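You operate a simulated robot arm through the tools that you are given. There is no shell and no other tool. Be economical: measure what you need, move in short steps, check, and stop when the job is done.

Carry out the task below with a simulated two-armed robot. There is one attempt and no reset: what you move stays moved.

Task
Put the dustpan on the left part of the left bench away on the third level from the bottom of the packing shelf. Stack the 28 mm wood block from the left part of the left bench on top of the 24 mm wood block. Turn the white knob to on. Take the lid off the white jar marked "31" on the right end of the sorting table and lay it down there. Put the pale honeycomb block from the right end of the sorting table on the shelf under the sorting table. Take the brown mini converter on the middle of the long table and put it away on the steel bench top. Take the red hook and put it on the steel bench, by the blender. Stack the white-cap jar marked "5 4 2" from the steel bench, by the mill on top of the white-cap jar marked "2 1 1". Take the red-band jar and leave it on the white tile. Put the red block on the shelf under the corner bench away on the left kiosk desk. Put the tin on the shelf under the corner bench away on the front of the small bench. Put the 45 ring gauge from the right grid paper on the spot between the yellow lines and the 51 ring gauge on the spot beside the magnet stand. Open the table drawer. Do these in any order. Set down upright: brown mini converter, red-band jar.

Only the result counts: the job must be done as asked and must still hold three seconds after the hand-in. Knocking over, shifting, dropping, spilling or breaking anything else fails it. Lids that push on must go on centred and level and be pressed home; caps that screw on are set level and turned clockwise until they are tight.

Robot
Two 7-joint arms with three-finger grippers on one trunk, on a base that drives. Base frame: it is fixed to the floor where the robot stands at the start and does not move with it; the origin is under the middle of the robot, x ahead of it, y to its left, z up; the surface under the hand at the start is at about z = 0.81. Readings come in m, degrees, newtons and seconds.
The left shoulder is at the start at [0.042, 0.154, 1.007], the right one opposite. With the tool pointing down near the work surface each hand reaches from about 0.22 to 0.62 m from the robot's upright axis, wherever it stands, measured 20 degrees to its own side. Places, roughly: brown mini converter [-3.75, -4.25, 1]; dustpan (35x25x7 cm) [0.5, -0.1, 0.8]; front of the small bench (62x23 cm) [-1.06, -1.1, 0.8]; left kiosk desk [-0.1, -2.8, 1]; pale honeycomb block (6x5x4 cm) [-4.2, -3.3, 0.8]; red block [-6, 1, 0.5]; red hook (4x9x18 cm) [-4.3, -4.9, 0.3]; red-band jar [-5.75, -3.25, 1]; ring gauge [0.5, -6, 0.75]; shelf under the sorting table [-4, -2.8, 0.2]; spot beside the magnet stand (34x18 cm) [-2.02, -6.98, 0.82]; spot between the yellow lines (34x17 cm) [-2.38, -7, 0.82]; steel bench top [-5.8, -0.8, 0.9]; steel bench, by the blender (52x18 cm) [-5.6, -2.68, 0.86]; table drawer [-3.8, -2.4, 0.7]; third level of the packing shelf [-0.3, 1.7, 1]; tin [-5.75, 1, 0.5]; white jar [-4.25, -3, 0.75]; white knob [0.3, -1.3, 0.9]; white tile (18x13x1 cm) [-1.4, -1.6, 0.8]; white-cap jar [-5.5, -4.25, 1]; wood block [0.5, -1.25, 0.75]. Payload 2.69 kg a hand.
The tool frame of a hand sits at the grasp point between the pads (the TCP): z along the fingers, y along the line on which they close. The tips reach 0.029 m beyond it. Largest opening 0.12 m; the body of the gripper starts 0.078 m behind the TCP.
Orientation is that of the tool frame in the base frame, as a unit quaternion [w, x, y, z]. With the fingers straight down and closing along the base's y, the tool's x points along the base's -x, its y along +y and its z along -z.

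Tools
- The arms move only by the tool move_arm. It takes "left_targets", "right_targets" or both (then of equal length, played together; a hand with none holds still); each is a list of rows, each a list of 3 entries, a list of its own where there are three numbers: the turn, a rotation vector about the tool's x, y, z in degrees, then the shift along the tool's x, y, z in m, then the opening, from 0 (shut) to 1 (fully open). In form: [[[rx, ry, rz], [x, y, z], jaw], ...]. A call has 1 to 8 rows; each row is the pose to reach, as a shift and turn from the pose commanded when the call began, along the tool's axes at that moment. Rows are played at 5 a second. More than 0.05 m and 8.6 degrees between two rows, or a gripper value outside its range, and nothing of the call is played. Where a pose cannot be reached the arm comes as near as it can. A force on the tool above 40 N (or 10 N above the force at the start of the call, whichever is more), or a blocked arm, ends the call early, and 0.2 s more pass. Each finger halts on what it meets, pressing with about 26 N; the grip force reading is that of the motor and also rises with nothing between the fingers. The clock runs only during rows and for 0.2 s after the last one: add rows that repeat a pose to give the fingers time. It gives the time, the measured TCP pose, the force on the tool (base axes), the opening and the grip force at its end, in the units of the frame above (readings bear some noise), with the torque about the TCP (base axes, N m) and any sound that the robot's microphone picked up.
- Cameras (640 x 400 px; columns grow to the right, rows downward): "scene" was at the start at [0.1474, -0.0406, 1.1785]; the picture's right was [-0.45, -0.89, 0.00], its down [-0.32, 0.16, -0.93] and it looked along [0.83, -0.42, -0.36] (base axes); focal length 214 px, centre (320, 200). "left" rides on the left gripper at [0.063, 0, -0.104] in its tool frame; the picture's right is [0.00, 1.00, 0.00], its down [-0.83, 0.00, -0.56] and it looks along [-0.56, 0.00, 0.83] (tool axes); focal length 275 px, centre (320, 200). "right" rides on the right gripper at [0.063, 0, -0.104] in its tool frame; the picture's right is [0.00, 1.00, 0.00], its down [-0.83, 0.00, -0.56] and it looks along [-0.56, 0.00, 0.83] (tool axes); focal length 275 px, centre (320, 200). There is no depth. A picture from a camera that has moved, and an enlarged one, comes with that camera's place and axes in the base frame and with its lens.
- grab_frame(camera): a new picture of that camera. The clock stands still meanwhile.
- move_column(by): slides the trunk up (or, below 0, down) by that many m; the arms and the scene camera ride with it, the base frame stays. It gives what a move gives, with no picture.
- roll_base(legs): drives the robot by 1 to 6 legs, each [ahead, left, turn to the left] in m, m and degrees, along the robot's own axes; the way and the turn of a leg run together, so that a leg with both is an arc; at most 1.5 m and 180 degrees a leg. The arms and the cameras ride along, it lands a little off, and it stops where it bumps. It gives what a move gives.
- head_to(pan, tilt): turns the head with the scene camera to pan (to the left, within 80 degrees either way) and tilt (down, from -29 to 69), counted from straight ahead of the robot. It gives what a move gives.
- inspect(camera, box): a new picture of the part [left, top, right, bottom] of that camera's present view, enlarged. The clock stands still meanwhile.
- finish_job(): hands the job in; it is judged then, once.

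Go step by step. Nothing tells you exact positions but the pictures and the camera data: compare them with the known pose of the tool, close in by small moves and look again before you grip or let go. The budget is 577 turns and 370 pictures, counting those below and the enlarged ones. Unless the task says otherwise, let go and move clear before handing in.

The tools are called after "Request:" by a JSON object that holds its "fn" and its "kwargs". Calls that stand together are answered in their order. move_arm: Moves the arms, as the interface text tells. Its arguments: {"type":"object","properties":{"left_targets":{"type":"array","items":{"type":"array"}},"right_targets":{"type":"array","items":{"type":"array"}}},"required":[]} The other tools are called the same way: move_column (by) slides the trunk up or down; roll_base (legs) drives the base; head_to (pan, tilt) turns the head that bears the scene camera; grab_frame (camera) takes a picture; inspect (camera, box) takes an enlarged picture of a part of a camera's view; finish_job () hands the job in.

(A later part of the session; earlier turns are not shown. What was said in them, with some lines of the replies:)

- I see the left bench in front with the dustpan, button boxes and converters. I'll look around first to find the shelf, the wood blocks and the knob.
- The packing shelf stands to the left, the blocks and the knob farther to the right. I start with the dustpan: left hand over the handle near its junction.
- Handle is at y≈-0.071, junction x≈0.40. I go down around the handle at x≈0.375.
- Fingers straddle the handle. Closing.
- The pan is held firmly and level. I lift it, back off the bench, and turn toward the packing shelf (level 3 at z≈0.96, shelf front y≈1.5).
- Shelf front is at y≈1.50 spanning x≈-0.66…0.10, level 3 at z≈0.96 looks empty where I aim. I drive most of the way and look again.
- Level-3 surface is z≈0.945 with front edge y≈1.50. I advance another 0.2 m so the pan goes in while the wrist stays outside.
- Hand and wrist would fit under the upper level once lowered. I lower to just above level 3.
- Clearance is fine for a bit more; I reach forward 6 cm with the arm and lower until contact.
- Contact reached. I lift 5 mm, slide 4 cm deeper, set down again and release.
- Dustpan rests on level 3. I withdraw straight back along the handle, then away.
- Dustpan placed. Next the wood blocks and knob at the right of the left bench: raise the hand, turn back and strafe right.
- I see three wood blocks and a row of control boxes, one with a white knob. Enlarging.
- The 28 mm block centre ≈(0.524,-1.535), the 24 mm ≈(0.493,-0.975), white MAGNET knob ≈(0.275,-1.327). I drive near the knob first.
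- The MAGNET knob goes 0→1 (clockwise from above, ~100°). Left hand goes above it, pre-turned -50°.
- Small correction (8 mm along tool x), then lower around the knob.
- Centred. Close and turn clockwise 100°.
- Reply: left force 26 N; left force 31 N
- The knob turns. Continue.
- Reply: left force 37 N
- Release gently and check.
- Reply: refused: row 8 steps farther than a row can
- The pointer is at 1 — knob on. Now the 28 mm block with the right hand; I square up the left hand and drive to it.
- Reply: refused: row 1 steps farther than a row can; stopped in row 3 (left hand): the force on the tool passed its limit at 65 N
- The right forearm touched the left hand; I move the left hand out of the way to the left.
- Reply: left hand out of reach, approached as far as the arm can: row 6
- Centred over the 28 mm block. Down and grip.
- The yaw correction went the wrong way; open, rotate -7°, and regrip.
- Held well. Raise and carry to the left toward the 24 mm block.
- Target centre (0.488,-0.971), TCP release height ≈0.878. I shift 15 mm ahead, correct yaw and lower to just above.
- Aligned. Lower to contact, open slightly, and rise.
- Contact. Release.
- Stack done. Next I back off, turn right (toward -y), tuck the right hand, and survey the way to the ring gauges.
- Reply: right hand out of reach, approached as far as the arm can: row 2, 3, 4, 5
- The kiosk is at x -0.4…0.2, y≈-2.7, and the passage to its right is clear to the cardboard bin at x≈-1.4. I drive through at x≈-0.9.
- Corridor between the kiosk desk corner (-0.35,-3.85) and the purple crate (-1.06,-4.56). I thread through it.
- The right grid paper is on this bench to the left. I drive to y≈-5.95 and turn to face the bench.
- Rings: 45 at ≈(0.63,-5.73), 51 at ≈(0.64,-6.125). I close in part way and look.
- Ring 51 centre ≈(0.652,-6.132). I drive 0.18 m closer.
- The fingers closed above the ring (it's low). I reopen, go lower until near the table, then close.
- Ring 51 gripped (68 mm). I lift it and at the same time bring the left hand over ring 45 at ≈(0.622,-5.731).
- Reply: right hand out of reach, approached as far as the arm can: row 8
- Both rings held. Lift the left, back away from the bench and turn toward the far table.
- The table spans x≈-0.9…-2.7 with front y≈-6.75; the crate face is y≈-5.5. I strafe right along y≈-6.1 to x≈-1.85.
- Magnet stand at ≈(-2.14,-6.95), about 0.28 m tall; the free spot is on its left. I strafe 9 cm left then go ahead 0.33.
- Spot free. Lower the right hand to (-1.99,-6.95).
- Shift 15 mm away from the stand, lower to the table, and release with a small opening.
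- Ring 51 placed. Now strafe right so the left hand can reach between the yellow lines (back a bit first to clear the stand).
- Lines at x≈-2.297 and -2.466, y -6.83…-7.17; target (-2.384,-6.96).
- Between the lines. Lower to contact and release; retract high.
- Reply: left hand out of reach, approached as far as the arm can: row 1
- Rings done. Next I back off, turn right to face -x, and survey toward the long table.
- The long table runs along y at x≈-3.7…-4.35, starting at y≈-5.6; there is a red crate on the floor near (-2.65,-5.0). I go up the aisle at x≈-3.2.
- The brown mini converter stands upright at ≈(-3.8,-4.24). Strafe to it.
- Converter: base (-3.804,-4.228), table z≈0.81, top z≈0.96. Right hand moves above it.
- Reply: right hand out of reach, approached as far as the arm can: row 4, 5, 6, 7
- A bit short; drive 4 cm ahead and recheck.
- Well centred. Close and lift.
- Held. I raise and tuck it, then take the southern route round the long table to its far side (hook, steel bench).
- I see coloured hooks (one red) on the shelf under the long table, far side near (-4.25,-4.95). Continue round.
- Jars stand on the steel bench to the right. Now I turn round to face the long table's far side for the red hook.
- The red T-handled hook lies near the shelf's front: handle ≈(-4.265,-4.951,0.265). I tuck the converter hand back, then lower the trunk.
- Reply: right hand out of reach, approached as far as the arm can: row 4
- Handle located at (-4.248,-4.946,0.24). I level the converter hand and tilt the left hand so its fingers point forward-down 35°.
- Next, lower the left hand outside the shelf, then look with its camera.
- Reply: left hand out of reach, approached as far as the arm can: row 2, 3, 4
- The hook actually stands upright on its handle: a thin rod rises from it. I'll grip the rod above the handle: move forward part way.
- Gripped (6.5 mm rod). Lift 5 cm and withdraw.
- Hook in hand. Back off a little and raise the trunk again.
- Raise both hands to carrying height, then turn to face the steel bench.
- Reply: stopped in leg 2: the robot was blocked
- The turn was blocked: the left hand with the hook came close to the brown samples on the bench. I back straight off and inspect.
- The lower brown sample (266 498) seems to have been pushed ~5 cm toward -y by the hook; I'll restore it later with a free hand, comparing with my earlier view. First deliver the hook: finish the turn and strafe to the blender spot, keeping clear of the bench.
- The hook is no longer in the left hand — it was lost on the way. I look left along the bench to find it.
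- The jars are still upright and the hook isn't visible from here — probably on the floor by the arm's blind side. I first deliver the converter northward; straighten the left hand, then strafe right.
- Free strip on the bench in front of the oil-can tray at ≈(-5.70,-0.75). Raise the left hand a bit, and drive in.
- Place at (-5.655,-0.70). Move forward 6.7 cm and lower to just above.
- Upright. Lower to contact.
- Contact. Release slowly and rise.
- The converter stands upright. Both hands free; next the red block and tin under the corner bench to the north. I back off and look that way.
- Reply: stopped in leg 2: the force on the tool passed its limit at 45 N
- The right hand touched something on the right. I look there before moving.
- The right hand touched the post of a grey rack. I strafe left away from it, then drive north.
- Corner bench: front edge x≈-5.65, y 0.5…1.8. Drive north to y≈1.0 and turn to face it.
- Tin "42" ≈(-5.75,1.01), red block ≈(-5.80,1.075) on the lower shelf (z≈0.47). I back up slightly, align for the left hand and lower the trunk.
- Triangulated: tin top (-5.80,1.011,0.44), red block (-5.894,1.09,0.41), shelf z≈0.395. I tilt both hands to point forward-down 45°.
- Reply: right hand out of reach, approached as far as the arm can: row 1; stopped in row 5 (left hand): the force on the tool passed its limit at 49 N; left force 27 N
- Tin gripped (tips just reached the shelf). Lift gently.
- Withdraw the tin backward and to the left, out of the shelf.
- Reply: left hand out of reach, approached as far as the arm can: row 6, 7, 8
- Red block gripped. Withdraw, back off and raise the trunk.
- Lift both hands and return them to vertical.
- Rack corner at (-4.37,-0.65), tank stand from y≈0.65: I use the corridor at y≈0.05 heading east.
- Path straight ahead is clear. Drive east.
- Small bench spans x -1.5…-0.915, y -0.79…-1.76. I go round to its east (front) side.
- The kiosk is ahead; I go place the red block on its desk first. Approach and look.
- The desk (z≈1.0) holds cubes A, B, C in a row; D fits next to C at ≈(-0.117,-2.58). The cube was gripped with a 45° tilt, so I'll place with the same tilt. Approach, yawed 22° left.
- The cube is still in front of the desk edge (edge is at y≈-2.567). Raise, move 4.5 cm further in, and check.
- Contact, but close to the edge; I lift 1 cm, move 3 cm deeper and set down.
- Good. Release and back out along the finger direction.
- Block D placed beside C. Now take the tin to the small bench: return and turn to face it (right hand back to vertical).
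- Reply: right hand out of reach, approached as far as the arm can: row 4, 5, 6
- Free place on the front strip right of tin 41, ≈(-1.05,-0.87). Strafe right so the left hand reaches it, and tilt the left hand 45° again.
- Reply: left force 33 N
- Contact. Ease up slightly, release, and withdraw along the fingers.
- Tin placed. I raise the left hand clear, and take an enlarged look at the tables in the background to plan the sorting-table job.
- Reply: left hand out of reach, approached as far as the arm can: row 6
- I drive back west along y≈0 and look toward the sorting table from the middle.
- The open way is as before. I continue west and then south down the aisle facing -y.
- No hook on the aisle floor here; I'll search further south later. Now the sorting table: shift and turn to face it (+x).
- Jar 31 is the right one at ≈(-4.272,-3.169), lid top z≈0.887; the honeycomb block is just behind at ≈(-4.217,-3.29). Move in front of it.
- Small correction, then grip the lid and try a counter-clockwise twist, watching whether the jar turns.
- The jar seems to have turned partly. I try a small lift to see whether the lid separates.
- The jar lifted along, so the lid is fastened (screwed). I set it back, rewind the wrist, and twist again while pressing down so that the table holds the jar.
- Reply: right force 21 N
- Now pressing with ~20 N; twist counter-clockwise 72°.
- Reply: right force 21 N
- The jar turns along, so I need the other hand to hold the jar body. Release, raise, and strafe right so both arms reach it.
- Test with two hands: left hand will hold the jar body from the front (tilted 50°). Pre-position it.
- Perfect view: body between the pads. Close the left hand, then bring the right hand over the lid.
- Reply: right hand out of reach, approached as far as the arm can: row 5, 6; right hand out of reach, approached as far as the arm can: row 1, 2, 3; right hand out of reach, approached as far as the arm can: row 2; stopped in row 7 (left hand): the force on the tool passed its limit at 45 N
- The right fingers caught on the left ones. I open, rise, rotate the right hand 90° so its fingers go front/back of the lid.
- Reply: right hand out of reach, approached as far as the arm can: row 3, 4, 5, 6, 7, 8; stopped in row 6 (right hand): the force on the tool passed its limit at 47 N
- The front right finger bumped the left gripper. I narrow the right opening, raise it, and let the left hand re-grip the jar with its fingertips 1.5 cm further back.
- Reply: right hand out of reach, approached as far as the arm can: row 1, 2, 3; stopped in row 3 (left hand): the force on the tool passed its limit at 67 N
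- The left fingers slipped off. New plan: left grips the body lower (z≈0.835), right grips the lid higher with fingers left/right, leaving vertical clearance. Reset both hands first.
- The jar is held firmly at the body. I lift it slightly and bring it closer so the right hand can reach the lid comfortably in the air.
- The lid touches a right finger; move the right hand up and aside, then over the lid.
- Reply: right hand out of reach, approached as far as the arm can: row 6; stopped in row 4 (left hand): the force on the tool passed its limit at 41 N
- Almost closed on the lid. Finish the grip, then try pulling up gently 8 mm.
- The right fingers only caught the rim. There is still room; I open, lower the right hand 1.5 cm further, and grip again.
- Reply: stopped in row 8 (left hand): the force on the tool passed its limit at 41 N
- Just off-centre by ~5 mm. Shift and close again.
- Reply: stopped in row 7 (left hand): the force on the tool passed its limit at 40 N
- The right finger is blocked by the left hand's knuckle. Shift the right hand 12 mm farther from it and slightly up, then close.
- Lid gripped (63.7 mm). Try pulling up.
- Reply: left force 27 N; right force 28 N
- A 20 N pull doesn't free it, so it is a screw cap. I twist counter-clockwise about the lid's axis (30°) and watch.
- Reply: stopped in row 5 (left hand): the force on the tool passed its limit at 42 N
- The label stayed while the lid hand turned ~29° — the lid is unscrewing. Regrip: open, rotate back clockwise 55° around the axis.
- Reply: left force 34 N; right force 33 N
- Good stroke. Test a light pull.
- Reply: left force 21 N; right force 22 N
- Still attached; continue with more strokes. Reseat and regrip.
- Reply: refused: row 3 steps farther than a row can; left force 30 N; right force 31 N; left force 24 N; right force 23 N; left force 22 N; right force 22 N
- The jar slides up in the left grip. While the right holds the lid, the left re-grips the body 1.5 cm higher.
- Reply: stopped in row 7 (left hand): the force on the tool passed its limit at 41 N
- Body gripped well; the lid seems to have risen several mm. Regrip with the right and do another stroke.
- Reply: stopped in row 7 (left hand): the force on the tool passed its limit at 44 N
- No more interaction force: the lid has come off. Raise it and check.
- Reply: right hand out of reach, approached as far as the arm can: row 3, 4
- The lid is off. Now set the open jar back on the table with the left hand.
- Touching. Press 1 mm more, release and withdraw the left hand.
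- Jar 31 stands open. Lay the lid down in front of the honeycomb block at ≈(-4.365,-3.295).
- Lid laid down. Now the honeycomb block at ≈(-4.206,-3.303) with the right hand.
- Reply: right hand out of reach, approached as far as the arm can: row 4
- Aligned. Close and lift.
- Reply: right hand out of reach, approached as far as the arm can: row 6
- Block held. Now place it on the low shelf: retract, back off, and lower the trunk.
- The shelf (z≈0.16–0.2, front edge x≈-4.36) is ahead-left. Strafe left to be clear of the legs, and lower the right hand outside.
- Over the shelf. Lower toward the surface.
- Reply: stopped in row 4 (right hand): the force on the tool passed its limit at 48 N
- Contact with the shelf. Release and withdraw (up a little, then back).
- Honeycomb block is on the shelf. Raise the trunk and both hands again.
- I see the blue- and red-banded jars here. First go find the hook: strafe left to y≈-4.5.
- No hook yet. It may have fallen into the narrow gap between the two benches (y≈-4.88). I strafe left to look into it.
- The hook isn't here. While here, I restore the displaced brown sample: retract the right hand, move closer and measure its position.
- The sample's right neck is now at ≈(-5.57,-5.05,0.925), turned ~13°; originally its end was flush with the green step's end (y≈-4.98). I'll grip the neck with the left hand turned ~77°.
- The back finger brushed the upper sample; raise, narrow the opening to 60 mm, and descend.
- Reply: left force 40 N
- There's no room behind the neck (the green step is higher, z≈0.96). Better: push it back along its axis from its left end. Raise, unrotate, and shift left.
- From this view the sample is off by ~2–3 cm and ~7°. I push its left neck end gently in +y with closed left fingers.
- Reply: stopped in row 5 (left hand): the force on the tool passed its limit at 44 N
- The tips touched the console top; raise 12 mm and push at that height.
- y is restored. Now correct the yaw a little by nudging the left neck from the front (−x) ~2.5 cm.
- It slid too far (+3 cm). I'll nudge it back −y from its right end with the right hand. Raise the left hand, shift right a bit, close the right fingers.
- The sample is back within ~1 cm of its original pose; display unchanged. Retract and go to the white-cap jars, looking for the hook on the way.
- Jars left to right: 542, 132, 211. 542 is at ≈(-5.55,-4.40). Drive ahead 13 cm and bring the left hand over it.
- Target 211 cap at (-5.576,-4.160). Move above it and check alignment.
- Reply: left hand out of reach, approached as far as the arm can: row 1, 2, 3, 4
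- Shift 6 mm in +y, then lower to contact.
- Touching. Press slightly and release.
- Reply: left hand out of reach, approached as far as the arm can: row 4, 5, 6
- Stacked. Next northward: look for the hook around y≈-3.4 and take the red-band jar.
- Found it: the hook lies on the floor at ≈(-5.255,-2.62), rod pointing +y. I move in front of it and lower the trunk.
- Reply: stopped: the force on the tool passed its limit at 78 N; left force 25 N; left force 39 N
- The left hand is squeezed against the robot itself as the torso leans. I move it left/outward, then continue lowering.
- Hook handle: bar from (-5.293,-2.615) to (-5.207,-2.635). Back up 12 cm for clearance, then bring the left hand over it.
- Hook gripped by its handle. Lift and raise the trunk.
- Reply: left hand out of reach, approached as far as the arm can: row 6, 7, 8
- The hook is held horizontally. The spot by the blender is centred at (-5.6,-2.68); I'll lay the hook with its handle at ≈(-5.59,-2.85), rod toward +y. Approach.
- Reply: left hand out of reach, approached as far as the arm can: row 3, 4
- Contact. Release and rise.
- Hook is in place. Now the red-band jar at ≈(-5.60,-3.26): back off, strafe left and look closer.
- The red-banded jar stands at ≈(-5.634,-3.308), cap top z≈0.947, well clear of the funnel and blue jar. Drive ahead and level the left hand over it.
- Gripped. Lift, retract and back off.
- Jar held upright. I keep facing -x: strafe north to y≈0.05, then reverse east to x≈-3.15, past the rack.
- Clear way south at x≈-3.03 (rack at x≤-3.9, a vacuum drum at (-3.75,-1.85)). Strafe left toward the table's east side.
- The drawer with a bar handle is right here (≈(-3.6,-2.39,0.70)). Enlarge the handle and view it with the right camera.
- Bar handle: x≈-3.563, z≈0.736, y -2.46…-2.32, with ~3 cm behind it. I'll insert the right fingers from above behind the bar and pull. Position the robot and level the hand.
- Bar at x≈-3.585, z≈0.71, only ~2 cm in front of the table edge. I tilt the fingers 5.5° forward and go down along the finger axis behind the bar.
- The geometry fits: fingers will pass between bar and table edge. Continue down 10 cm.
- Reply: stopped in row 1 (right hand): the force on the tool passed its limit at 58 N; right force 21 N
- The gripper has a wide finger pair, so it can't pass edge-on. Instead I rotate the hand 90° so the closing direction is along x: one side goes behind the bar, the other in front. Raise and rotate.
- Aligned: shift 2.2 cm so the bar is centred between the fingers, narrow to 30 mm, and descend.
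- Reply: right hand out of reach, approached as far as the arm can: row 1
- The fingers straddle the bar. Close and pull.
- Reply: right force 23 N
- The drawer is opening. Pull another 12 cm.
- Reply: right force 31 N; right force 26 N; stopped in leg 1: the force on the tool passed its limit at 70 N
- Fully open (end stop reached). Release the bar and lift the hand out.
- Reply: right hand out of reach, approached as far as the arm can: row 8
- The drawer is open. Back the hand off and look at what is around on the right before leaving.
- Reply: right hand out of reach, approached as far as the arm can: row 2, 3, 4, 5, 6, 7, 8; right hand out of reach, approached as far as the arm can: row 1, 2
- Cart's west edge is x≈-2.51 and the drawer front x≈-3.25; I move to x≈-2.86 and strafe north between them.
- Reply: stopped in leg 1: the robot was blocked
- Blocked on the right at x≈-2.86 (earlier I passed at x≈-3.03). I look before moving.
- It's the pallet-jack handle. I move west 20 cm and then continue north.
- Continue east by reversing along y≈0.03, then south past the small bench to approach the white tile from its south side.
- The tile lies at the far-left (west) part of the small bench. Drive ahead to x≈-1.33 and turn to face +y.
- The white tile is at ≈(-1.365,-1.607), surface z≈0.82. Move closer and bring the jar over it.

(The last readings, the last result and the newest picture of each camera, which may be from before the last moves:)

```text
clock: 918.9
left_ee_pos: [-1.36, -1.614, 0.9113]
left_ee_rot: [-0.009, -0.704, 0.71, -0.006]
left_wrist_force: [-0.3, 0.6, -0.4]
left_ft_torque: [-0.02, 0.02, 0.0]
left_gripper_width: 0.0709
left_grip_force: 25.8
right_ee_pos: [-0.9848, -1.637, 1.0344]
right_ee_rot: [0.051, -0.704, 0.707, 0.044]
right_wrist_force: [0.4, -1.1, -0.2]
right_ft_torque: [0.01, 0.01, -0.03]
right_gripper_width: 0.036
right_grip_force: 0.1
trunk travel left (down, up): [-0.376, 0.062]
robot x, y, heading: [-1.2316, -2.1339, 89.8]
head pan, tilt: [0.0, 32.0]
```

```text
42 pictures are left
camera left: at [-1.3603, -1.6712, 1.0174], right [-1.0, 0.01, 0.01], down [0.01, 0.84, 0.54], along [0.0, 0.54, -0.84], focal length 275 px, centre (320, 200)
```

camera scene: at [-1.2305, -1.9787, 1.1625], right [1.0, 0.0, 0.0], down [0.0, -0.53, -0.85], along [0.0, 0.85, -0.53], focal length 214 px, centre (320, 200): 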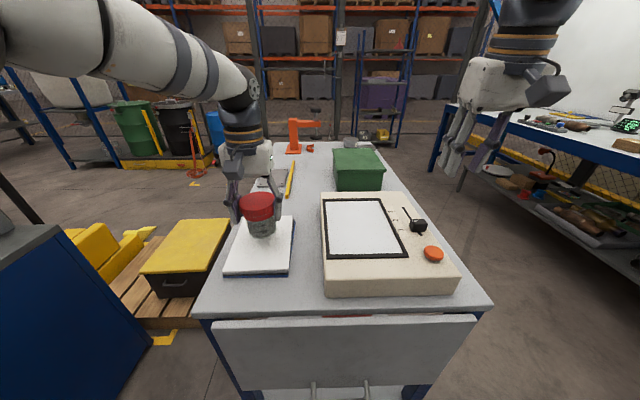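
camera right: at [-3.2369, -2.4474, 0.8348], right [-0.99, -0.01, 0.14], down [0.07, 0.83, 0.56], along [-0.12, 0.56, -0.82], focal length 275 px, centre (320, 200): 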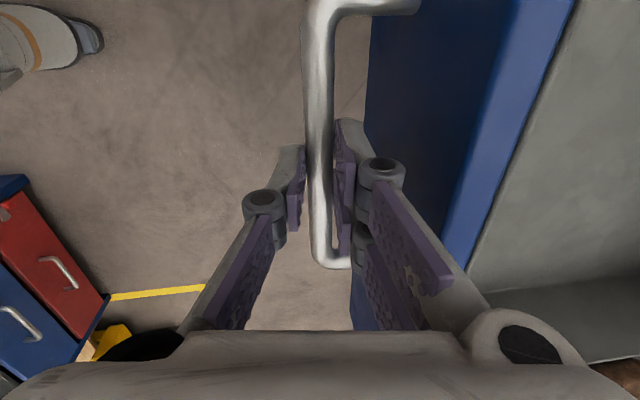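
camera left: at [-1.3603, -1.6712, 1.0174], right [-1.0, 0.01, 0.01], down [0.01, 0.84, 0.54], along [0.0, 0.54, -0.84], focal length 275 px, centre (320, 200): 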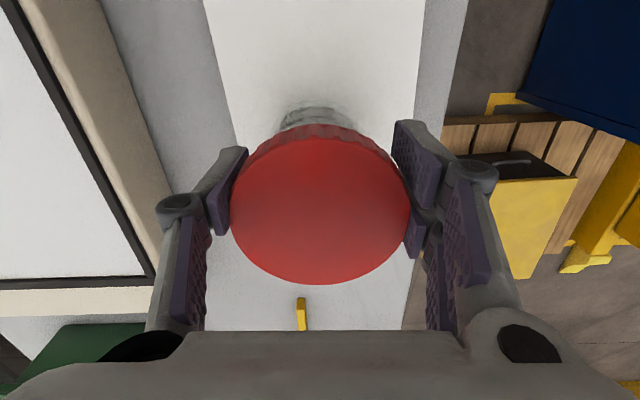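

Request:
{"fn": "move_arm", "kwargs": {"left_targets": [[[0, 0, 0], [0.003, 0, 0.014], 0.45], [[0, 0, 0], [0.003, 0, 0.022], 0.45], [[0, 0, 0], [0.003, 0, 0.027], 0.45], [[0, 0, 0], [0.003, 0, 0.031], 0.45]]}}

Request:
{"fn": "inspect", "kwargs": {"camera": "scene", "box": [200, 170, 340, 290]}}

```text
clock: 919.9
left_ee_pos: [-1.3621, -1.6153, 0.8856]
left_ee_rot: [-0.007, -0.705, 0.709, -0.004]
left_wrist_force: [-1.2, -0.2, 17.8]
left_ft_torque: [0.0, 0.51, -0.01]
left_gripper_width: 0.0711
left_grip_force: 26.3
right_ee_pos: [-0.9839, -1.6406, 1.0347]
right_ee_rot: [0.05, -0.704, 0.707, 0.046]
right_wrist_force: [-0.4, -0.7, -0.4]
right_ft_torque: [-0.01, 0.01, -0.07]
right_gripper_width: 0.0362
right_grip_force: 0.0
trunk travel left (down, up): [-0.376, 0.062]
robot x, y, heading: [-1.2269, -2.1291, 89.6]
head pan, tilt: [0.0, 32.0]
```

```text
3.33 times, centred on (270, 230) of scene
camera zoom: at [-1.2301, -1.9803, 1.1631], right [1.0, 0.0, 0.0], down [0.0, -0.53, -0.85], along [0.0, 0.85, -0.53], focal length 715 px, centre (487, 100)
```

zoom: 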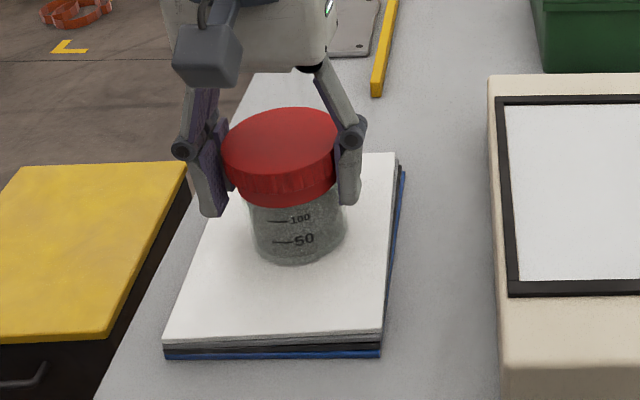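

The jar stands on the white tile, upright. Release slowly and rise.

Request:
{"fn": "move_arm", "kwargs": {"left_targets": [[[0, 0, 0], [0, 0, -0.003], 0.45], [[0, 0, 0], [0, 0, -0.003], 0.66], [[0, 0, 0], [0, 0, -0.003], 0.75], [[0, 0, 0], [0, 0, -0.003], 0.8], [[0, 0, 0], [0, 0, -0.04], 0.8], [[0, 0, 0], [0, 0, -0.08], 0.8], [[0, 0, 0], [0, 0, -0.12], 0.8], [[0, 0, 0], [0.04, 0, -0.14], 0.8]]}}

Request:
{"fn": "grab_frame", "kwargs": {"camera": "scene"}}

```text
clock: 921.7
left_ee_pos: [-1.3611, -1.6568, 1.0254]
left_ee_rot: [-0.01, -0.704, 0.71, -0.005]
left_wrist_force: [0.1, 0.6, -0.6]
left_ft_torque: [0.04, 0.01, 0.0]
left_gripper_width: 0.0962
left_grip_force: 0.1
right_ee_pos: [-0.9846, -1.6392, 1.0362]
right_ee_rot: [0.05, -0.704, 0.707, 0.046]
right_wrist_force: [-0.2, 0.7, -0.3]
right_ft_torque: [0.06, 0.01, 0.02]
right_gripper_width: 0.0358
right_grip_force: 0.0
trunk travel left (down, up): [-0.376, 0.062]
robot x, y, heading: [-1.2322, -2.1311, 89.9]
head pan, tilt: [0.0, 32.0]
```

```text
40 pictures are left
camera scene: at [-1.2304, -1.9805, 1.1629], right [1.0, 0.0, 0.0], down [0.0, -0.53, -0.85], along [0.0, 0.85, -0.53], focal length 214 px, centre (320, 200)
```

scene: 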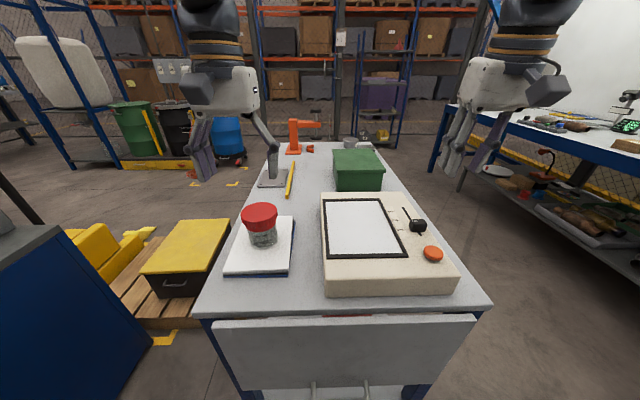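

All jobs are done; I back the hands clear of the bench.

Request:
{"fn": "roll_base", "kwargs": {"legs": [[-0.25, 0, 0]]}}

Request:
{"fn": "grab_frame", "kwargs": {"camera": "scene"}}

```text
clock: 923.5
left_ee_pos: [-1.3617, -1.9043, 1.0235]
left_ee_rot: [-0.01, -0.704, 0.711, -0.006]
left_wrist_force: [0.1, -0.5, 0.3]
left_ft_torque: [-0.02, -0.01, 0.04]
left_gripper_width: 0.0958
left_grip_force: 0.0
right_ee_pos: [-0.9849, -1.8884, 1.0352]
right_ee_rot: [0.05, -0.704, 0.707, 0.044]
right_wrist_force: [0.1, -0.8, -0.3]
right_ft_torque: [0.01, -0.03, 0.0]
right_gripper_width: 0.0359
right_grip_force: 0.0
trunk travel left (down, up): [-0.376, 0.062]
robot x, y, heading: [-1.2339, -2.381, 89.8]
head pan, tilt: [0.0, 32.0]
```

```text
39 pictures are left
camera scene: at [-1.2311, -2.2288, 1.1626], right [1.0, -0.01, 0.0], down [0.0, -0.53, -0.85], along [0.0, 0.85, -0.53], focal length 214 px, centre (320, 200)
```

scene: 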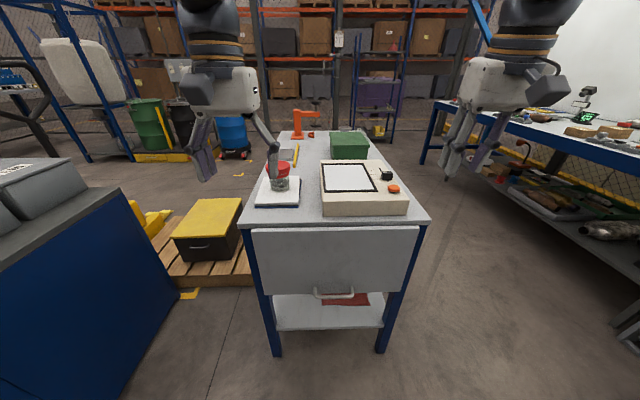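

The jar stands on the tile and both hands are clear and empty; I hand the job in.

Request:
{"fn": "finish_job", "kwargs": {}}

```text
The job is handed in.
```

All thirteen tasks were carried out and the job is handed in, but four things went wrong along the way and could count against it.

- **Brown sample:** While I was turning with the red hook, the sample marked 266 498 on the bench by the HOLLOW boxes got pushed a few centimetres. I nudged it back to within about 1.5 cm of where it was, judged from an earlier picture.
- **Red hook:** It slipped out of the gripper on the way and fell on the floor. I picked it up and laid it in the spot by the blender.
- **Console press:** The fingertips pressed on or beside the blue control on the console next to that sample. The display read the same afterwards.
- **Bumps:** The right hand touched a post of the grey rack. The robot was also stopped by the pallet-jack handle. Nothing looked moved in the pictures.

The dustpan's handle overhangs the front edge of the third shelf level by about 5 cm.
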